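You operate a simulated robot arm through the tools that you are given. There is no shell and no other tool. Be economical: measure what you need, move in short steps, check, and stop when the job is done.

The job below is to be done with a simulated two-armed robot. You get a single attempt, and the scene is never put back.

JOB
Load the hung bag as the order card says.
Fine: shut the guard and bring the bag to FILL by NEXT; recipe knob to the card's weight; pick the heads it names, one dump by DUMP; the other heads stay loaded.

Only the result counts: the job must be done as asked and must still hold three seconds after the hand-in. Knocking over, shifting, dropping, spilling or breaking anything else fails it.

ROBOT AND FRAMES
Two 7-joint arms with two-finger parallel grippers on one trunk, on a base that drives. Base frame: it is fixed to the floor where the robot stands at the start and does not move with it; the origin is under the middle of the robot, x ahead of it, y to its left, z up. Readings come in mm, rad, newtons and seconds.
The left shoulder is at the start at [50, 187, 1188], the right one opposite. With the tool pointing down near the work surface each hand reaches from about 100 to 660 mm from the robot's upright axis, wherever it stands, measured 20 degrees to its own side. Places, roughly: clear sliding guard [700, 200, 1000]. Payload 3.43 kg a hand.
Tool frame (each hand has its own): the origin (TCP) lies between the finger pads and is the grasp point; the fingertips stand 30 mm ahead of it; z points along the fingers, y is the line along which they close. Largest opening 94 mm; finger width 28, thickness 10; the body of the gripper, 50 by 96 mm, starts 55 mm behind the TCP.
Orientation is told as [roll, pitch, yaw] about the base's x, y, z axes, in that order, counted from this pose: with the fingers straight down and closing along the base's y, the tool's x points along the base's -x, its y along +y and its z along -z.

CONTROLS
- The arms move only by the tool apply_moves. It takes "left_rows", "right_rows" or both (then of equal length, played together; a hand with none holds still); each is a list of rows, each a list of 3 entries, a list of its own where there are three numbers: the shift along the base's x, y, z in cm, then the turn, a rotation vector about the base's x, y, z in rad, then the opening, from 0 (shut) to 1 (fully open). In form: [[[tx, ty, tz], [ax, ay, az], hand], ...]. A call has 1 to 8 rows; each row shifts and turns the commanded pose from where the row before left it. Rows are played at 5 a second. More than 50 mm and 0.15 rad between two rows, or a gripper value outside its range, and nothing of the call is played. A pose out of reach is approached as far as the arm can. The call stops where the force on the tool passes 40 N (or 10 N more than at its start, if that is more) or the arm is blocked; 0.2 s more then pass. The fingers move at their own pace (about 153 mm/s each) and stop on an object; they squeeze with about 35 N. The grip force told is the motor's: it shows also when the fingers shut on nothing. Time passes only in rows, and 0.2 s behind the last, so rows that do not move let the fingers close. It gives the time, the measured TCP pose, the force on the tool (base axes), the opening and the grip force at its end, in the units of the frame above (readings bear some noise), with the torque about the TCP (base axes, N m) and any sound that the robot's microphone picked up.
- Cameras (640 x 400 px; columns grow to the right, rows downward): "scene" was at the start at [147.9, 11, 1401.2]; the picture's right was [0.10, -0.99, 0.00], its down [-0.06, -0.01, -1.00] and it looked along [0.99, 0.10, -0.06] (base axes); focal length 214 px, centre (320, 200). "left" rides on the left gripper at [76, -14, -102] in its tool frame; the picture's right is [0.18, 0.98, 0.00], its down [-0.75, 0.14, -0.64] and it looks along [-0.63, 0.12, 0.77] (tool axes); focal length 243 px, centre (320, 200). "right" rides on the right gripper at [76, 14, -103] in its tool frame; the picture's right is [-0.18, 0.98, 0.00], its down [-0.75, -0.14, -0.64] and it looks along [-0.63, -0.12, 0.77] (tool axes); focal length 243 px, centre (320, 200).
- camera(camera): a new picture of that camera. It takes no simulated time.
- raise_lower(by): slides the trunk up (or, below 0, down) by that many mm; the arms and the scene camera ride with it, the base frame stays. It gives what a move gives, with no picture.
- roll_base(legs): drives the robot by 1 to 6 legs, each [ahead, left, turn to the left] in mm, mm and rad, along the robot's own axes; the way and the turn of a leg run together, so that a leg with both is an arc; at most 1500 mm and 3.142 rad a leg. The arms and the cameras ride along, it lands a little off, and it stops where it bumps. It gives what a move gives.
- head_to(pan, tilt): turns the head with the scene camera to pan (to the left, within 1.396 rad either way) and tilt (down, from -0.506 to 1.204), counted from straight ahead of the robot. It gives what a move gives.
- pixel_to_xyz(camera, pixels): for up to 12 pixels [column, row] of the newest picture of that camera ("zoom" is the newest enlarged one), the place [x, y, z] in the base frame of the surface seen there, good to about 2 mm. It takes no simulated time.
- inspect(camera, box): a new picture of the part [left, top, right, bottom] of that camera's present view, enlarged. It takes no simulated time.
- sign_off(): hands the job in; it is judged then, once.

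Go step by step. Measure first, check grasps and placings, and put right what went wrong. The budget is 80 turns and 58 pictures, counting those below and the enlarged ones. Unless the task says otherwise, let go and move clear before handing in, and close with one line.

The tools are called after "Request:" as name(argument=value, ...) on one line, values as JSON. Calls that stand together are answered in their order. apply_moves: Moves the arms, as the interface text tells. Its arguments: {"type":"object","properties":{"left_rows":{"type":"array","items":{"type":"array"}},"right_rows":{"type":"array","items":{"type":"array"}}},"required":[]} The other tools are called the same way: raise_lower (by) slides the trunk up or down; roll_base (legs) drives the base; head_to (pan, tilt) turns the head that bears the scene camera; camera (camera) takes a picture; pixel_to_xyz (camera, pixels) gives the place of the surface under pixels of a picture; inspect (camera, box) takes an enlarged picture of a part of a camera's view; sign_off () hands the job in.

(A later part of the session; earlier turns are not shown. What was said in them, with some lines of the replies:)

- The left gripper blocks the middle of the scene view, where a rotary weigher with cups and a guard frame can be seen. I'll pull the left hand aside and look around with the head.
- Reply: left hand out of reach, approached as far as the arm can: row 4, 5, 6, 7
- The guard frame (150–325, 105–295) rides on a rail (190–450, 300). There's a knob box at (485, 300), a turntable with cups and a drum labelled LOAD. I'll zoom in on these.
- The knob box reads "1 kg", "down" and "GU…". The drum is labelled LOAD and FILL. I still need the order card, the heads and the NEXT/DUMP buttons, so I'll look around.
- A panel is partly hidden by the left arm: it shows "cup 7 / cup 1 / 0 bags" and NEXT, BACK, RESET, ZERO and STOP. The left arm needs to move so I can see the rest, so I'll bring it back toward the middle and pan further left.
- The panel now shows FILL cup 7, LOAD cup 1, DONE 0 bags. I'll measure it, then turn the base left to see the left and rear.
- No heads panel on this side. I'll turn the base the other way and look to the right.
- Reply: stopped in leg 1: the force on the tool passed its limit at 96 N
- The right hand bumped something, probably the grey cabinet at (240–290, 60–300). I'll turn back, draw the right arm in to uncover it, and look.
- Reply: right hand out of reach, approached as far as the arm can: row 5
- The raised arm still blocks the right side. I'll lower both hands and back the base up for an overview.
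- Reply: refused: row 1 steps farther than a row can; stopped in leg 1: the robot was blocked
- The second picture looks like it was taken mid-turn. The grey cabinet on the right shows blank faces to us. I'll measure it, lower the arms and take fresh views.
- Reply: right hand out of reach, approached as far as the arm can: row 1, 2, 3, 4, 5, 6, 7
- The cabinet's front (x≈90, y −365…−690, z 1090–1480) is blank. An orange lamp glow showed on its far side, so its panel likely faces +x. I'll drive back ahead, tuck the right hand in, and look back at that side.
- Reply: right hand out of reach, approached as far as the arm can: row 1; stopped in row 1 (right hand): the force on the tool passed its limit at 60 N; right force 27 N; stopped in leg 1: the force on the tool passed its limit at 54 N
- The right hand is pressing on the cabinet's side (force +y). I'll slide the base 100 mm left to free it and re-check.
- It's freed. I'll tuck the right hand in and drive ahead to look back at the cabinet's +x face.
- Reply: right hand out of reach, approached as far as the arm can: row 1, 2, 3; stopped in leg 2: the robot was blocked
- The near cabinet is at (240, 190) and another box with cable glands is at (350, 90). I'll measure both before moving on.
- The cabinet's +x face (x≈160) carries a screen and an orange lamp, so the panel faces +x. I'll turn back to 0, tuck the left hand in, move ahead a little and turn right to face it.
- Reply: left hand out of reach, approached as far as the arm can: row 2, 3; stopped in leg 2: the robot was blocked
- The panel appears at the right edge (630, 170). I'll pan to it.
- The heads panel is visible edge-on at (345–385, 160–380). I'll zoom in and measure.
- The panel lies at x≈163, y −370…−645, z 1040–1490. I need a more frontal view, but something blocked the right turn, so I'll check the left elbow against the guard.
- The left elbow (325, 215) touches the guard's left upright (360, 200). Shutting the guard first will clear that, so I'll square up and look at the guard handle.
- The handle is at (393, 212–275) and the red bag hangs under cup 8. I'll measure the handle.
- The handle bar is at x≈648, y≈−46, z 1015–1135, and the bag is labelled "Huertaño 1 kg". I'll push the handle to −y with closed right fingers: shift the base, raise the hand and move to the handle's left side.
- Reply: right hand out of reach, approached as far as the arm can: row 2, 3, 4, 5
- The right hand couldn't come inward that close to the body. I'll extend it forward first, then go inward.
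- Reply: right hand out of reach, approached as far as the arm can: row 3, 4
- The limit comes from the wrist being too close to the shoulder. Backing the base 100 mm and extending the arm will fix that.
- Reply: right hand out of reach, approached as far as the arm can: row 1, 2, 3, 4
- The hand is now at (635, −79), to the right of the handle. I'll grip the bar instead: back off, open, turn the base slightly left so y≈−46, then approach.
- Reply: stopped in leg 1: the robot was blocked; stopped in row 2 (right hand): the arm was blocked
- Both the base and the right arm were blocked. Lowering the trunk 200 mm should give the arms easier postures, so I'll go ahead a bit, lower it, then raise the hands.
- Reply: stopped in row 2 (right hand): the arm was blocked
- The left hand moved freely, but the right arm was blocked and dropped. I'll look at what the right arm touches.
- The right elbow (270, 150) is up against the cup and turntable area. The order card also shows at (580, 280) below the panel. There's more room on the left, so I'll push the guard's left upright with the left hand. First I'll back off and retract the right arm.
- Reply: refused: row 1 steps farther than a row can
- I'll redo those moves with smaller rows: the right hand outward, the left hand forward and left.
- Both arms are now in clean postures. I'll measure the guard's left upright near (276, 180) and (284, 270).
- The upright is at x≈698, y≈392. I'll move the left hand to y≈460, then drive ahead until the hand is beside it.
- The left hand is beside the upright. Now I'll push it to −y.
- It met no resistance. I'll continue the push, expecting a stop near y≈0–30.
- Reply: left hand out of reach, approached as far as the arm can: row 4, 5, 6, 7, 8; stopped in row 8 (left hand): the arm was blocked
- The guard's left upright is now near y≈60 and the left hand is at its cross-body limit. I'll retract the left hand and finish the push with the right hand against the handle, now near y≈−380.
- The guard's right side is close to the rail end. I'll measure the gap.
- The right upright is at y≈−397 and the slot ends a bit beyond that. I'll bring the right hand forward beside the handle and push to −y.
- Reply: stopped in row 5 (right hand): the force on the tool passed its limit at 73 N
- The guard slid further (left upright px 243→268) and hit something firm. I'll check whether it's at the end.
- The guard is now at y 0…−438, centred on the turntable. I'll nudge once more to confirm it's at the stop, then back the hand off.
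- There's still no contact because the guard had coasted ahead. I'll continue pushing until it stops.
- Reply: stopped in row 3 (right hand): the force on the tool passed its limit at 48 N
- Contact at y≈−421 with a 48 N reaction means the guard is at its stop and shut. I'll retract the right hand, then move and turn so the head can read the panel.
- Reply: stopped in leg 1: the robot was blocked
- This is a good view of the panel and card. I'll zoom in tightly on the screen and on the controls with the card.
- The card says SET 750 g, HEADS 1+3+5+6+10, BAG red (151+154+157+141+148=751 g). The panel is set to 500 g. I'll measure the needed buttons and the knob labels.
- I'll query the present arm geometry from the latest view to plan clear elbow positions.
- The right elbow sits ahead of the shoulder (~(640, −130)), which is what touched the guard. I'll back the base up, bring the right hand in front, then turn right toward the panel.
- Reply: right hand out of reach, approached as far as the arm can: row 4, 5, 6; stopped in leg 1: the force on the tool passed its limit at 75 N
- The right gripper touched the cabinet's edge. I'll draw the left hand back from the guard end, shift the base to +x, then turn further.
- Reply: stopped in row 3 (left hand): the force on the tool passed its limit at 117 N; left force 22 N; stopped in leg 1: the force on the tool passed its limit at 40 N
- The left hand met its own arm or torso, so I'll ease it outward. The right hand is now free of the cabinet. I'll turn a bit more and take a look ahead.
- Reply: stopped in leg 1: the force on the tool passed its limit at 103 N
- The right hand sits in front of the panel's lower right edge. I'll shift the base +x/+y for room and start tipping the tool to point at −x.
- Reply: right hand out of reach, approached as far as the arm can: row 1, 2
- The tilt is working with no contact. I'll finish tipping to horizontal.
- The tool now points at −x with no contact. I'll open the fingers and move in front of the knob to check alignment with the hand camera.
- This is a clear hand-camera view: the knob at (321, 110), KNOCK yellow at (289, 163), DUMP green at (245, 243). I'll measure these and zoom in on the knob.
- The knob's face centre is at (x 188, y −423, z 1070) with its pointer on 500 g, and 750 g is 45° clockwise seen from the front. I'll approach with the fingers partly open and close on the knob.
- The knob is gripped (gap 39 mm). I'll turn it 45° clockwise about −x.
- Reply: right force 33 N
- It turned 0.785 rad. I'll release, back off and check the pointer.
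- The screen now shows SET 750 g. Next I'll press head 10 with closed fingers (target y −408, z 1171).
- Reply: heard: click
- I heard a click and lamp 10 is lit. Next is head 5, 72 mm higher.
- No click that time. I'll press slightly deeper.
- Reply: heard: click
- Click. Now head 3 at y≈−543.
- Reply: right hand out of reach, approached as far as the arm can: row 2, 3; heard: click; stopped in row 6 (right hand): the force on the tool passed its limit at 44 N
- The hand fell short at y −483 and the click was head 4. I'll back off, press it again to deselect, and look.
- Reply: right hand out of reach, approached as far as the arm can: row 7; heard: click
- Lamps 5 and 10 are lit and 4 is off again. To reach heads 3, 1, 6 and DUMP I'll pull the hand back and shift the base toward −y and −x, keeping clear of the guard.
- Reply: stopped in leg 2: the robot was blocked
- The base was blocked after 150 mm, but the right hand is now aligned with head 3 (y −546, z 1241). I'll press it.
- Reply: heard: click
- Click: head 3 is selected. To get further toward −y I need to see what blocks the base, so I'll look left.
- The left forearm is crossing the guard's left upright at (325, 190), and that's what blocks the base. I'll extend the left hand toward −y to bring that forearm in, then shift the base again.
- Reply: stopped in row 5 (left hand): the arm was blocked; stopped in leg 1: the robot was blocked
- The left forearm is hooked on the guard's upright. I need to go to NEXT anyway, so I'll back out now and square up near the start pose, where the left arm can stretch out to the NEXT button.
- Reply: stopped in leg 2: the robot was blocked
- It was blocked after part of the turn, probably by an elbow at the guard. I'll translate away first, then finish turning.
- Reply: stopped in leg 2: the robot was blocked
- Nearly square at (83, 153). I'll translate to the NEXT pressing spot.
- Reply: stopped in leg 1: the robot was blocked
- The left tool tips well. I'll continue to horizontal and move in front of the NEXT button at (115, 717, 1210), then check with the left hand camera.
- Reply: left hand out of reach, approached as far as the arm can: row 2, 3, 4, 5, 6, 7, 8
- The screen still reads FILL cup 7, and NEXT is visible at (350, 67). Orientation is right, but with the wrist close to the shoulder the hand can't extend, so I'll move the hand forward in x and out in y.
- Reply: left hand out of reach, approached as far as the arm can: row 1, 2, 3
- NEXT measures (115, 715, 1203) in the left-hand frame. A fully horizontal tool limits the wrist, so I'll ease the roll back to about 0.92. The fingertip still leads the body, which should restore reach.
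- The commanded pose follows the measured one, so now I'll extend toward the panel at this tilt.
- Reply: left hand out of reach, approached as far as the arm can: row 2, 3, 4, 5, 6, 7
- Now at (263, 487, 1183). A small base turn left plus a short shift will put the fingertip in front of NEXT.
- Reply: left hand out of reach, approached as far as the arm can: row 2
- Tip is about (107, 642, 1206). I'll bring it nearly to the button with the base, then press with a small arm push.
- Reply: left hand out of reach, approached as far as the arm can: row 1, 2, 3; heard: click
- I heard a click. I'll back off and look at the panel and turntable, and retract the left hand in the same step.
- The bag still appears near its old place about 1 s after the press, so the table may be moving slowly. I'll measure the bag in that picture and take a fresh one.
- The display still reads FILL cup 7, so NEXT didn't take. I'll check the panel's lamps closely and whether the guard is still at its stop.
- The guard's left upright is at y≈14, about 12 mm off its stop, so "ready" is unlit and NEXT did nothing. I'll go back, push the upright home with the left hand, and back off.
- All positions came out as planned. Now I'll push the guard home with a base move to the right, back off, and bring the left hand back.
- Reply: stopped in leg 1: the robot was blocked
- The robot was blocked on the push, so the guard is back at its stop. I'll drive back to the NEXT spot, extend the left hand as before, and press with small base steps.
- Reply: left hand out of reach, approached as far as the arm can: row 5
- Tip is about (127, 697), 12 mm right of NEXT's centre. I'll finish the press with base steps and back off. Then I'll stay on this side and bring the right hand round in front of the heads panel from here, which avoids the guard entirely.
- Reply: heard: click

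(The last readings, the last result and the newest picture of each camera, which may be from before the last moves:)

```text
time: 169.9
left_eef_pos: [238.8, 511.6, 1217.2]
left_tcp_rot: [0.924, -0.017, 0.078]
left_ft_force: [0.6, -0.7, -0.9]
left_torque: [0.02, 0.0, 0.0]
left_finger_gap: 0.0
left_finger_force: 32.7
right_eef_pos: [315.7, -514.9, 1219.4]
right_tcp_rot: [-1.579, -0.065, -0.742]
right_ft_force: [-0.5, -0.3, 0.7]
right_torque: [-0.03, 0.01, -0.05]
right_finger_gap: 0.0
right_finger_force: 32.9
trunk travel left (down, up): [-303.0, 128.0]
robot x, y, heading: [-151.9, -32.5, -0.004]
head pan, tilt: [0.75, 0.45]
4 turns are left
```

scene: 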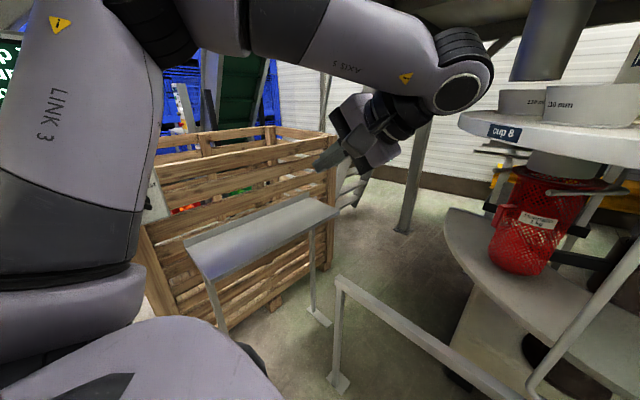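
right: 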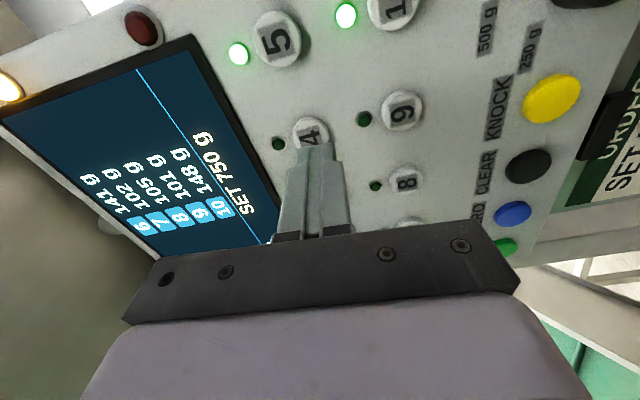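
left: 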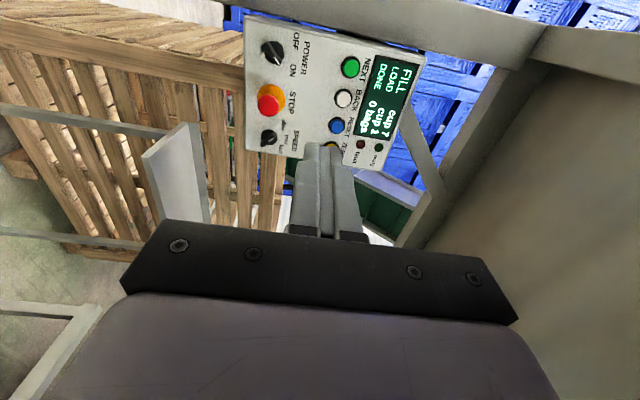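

NEXT clicked. Next I'll bring the right hand in front of head 1 from here, then use the last picture to calibrate the buttons.

Request:
roll_base(legs=[[0, -30, 0]])

Request:
apply_moves(right_rows=[[[-1.8, -3, 0.55], [0, 0, 0], 0], [[-1.8, -3, 0.55], [0, 0, 0], 0], [[-1.8, -3, 0.55], [0, 0, 0], 0], [[-1.8, -3, 0.55], [0, 0, 0], 0], [[0, 0, 0], [0, 0, 0], 0]])

Request:
camera(camera="right")

```text
time: 170.8
left_eef_pos: [235.8, 499.2, 1215.5]
left_tcp_rot: [0.924, -0.015, 0.078]
left_ft_force: [-0.2, 0.1, 0.2]
left_torque: [0.02, 0.01, 0.01]
left_finger_gap: 0.0
left_finger_force: 33.0
right_eef_pos: [320.9, -520.8, 1221.0]
right_tcp_rot: [-1.587, -0.067, -0.726]
right_ft_force: [0.3, 0.2, -1.1]
right_torque: [0.0, 0.0, -0.04]
right_finger_gap: 0.0
right_finger_force: 33.1
trunk travel left (down, up): [-303.0, 128.0]
robot x, y, heading: [-153.5, -50.8, 0.005]
head pan, tilt: [0.75, 0.45]
stopped in leg 1: the robot was blocked; the commanded pose is now the measured one
```

```text
time: 172.2
left_eef_pos: [229.6, 527.1, 1201.3]
left_tcp_rot: [0.906, -0.009, 0.101]
left_ft_force: [0.0, 1.9, -0.1]
left_torque: [0.01, 0.03, 0.01]
left_finger_gap: 0.1
left_finger_force: 33.2
right_eef_pos: [291.3, -582.5, 1262.0]
right_tcp_rot: [-1.588, -0.097, -0.617]
right_ft_force: [-0.5, 0.0, 0.4]
right_torque: [0.06, -0.02, -0.02]
right_finger_gap: 0.1
right_finger_force: 32.8
trunk travel left (down, up): [-303.0, 128.0]
robot x, y, heading: [-150.2, -50.6, 0.024]
head pan, tilt: [0.75, 0.45]
stopped in row 5 (right hand): the arm was blocked; the commanded pose is now the measured one
```

```text
0 pictures are left
3 turns are left
```

right: 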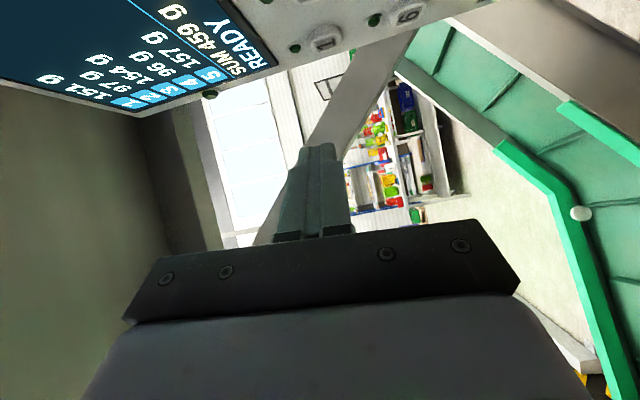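

The screen shows READY and SUM 459 g (heads 3+5+10), so NEXT worked. The forearm is touching the cabinet here, so I'll re-place the base at about (119, 4), heading −0.5, which puts the hand in front of head 1.

Request:
roll_base(legs=[[0, 55, 0], [210, 0, 0], [0, 0, -0.274], [57, 15, 0], [0, 0, -0.25]])

Request:
apply_moves(right_rows=[[[0, 0, -1], [0, 0, 0], 0], [[0, 0, -1], [0, 0, 0], 0], [[0, 0, 0], [0, 0, 0], 0]])

```text
time: 176.9
left_eef_pos: [735.7, 308.8, 1201.5]
left_tcp_rot: [0.912, 0.0, -0.421]
left_ft_force: [0.8, -0.2, -0.2]
left_torque: [-0.03, 0.0, 0.01]
left_finger_gap: 0.2
left_finger_force: 33.1
right_eef_pos: [236.0, -682.6, 1250.9]
right_tcp_rot: [-1.592, -0.078, -1.14]
right_ft_force: [0.0, 0.4, 0.6]
right_torque: [0.04, 0.0, 0.01]
right_finger_gap: 0.2
right_finger_force: 32.8
trunk travel left (down, up): [-303.0, 128.0]
robot x, y, heading: [114.2, 8.6, -0.494]
head pan, tilt: [0.75, 0.45]
```

```text
time: 177.7
left_eef_pos: [725.7, 312.9, 1209.1]
left_tcp_rot: [0.912, -0.012, -0.42]
left_ft_force: [-0.2, -1.0, -0.1]
left_torque: [0.0, 0.0, 0.01]
left_finger_gap: 0.0
left_finger_force: 33.5
right_eef_pos: [225.3, -679.3, 1235.1]
right_tcp_rot: [-1.582, -0.087, -1.136]
right_ft_force: [1.0, 0.9, -0.1]
right_torque: [0.04, 0.01, -0.01]
right_finger_gap: 0.0
right_finger_force: 33.4
trunk travel left (down, up): [-303.0, 128.0]
robot x, y, heading: [114.5, 9.5, -0.496]
head pan, tilt: [0.75, 0.45]
2 turns are left
```

The hand is at (225, −679, 1235), almost exactly in front of head 1. I'll press head 1, then head 6, and move in front of DUMP without pressing it.

Request:
apply_moves(right_rows=[[[-1.5, 0.2, 0.7], [0, 0, 0], 0], [[-1, 0, 0], [0, 0, 0], 0], [[-0.5, 0, 0], [0, 0, 0], 0], [[-0.4, 0, 0], [0, 0, 0], 0], [[-0.3, 0, 0], [0, 0, 0], 0]])

Request:
apply_moves(right_rows=[[[1, 0, 0], [0, 0, 0], 0], [[2.6, 0, 0], [0, 0, 0], 0], [[0, 0, -3.6], [0, 0, 0], 0], [[0, 0, -3.5], [0, 0, 0], 0], [[0, 0, 0], [0, 0, 0], 0]])

Request:
apply_moves(right_rows=[[[-1.5, 0, 0], [0, 0, 0], 0], [[-1.1, 0, 0], [0, 0, 0], 0], [[-0.5, 0, 0], [0, 0, 0], 0], [[-0.4, 0, 0], [0, 0, 0], 0], [[-0.3, 0, 0], [0, 0, 0], 0]])

Request:
apply_moves(right_rows=[[[1, 0, 0], [0, 0, 0], 0], [[2.6, 0, 0], [0, 0, 0], 0], [[0, -0.2, -3.5], [0, 0, 0], 0], [[0, -0.2, -3.5], [0, 0, 0], 0], [[0, 0, -3.3], [0, 0, 0], 0], [[0, 0, 0], [0, 0, 0], 0]])

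```text
time: 178.9
left_eef_pos: [726.0, 317.0, 1207.2]
left_tcp_rot: [0.91, -0.012, -0.419]
left_ft_force: [-0.7, -0.4, 0.0]
left_torque: [-0.02, 0.03, 0.04]
left_finger_gap: 0.0
left_finger_force: 33.0
right_eef_pos: [193.8, -676.2, 1245.3]
right_tcp_rot: [-1.583, -0.086, -1.128]
right_ft_force: [12.3, -0.9, 0.6]
right_torque: [-0.09, 0.05, 0.05]
right_finger_gap: 0.2
right_finger_force: 33.4
trunk travel left (down, up): [-303.0, 128.0]
robot x, y, heading: [115.5, 6.6, -0.492]
head pan, tilt: [0.75, 0.45]
heard: click
```

```text
time: 180.1
left_eef_pos: [721.8, 310.9, 1212.0]
left_tcp_rot: [0.914, -0.015, -0.422]
left_ft_force: [0.5, 0.0, -0.6]
left_torque: [-0.02, -0.01, 0.0]
left_finger_gap: 0.2
left_finger_force: 32.7
right_eef_pos: [220.0, -680.4, 1167.3]
right_tcp_rot: [-1.576, -0.084, -1.141]
right_ft_force: [-0.3, -0.2, 0.4]
right_torque: [0.01, 0.02, 0.0]
right_finger_gap: 0.0
right_finger_force: 33.2
trunk travel left (down, up): [-303.0, 128.0]
robot x, y, heading: [112.7, 7.2, -0.496]
head pan, tilt: [0.75, 0.45]
```

```text
time: 181.2
left_eef_pos: [719.8, 312.7, 1212.3]
left_tcp_rot: [0.919, -0.015, -0.415]
left_ft_force: [-0.1, 0.7, -0.3]
left_torque: [0.0, 0.01, 0.0]
left_finger_gap: 0.0
left_finger_force: 33.3
right_eef_pos: [195.3, -680.8, 1167.6]
right_tcp_rot: [-1.584, -0.076, -1.118]
right_ft_force: [7.8, 0.3, 1.5]
right_torque: [0.04, 0.04, -0.03]
right_finger_gap: 0.1
right_finger_force: 32.9
trunk travel left (down, up): [-303.0, 128.0]
robot x, y, heading: [117.4, 11.7, -0.492]
head pan, tilt: [0.75, 0.45]
heard: click
stopped in row 5 (right hand): the force on the tool passed its limit at 49 N (the readings are from after the stop); the commanded pose is now the measured one
```

```text
time: 182.7
left_eef_pos: [716.2, 304.7, 1217.1]
left_tcp_rot: [0.926, -0.018, -0.418]
left_ft_force: [-0.5, -0.4, 0.8]
left_torque: [-0.02, -0.03, -0.01]
left_finger_gap: 0.0
left_finger_force: 32.6
right_eef_pos: [221.5, -689.7, 1059.8]
right_tcp_rot: [-1.578, -0.075, -1.129]
right_ft_force: [-0.1, -0.4, -0.2]
right_torque: [-0.01, -0.01, 0.0]
right_finger_gap: 0.0
right_finger_force: 33.3
trunk travel left (down, up): [-303.0, 128.0]
robot x, y, heading: [110.5, 7.3, -0.497]
head pan, tilt: [0.75, 0.45]
1 turns are left
```

Both clicks were heard, so heads 1, 3, 5, 6 and 10 should be selected. I'll align and press DUMP once, retreat clear, wait for the dump to finish, and hand in.

Request:
apply_moves(right_rows=[[[-1.2, 0.8, 0.8], [0, 0, 0], 0], [[-1, 0, 0], [0, 0, 0], 0], [[-0.6, 0, 0], [0, 0, 0], 0], [[-0.4, 0, 0], [0, 0, 0], 0], [[-0.3, 0, 0], [0, 0, 0], 0], [[-0.3, 0, 0], [0, 0, 0], 0]])

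Request:
apply_moves(right_rows=[[[1, 0, 0], [0, 0, 0], 0], [[3, 0, 0], [0, 0, 0], 0], [[3, 0, 0], [0, 0, 0], 0], [[0, 0, 0], [0, 0, 0], 0], [[0, 0, 0], [0, 0, 0], 0], [[0, 0, 0], [0, 0, 0], 0], [[0, 0, 0], [0, 0, 0], 0], [[0, 0, 0], [0, 0, 0], 0]])

Request:
apply_moves(right_rows=[[[0, 0, 0], [0, 0, 0], 0], [[0, 0, 0], [0, 0, 0], 0], [[0, 0, 0], [0, 0, 0], 0], [[0, 0, 0], [0, 0, 0], 0], [[0, 0, 0], [0, 0, 0], 0], [[0, 0, 0], [0, 0, 0], 0], [[0, 0, 0], [0, 0, 0], 0], [[0, 0, 0], [0, 0, 0], 0]])

Request:
sign_off()

```text
time: 184.1
left_eef_pos: [721.0, 306.0, 1214.3]
left_tcp_rot: [0.923, -0.012, -0.417]
left_ft_force: [0.8, -0.3, -0.4]
left_torque: [0.05, 0.0, 0.02]
left_finger_gap: 0.1
left_finger_force: 32.7
right_eef_pos: [193.1, -682.1, 1068.6]
right_tcp_rot: [-1.585, -0.069, -1.116]
right_ft_force: [34.2, -1.0, 2.5]
right_torque: [-0.1, 0.1, 0.04]
right_finger_gap: 0.0
right_finger_force: 33.4
trunk travel left (down, up): [-303.0, 128.0]
robot x, y, heading: [115.2, 10.4, -0.497]
head pan, tilt: [0.75, 0.45]
heard: click
```

```text
time: 185.8
left_eef_pos: [717.7, 304.0, 1217.1]
left_tcp_rot: [0.925, -0.018, -0.418]
left_ft_force: [0.3, -0.2, 0.0]
left_torque: [-0.01, -0.02, 0.04]
left_finger_gap: 0.0
left_finger_force: 33.3
right_eef_pos: [254.7, -683.9, 1070.1]
right_tcp_rot: [-1.58, -0.073, -1.126]
right_ft_force: [0.2, -0.2, 0.3]
right_torque: [-0.02, 0.0, -0.01]
right_finger_gap: 0.0
right_finger_force: 33.2
trunk travel left (down, up): [-303.0, 128.0]
robot x, y, heading: [114.1, 9.6, -0.492]
head pan, tilt: [0.75, 0.45]
```

```text
time: 187.7
left_eef_pos: [716.7, 304.5, 1216.5]
left_tcp_rot: [0.925, -0.018, -0.419]
left_ft_force: [-0.1, 1.0, 0.1]
left_torque: [-0.01, -0.03, 0.01]
left_finger_gap: 0.1
left_finger_force: 33.0
right_eef_pos: [255.5, -682.8, 1069.6]
right_tcp_rot: [-1.581, -0.075, -1.125]
right_ft_force: [0.8, 0.0, -0.4]
right_torque: [-0.03, -0.01, 0.0]
right_finger_gap: 0.0
right_finger_force: 32.9
trunk travel left (down, up): [-303.0, 128.0]
robot x, y, heading: [116.5, 12.2, -0.494]
head pan, tilt: [0.75, 0.45]
```

```text
The job is handed in.
```

I handed the job in with every step done, but I had no pictures left to check the final dump. The guard is shut and NEXT took the screen to READY. The recipe is at 750 g, heads 1, 3, 5, 6 and 10 are picked (1 and 6 by click only), and DUMP was pressed once with a click.
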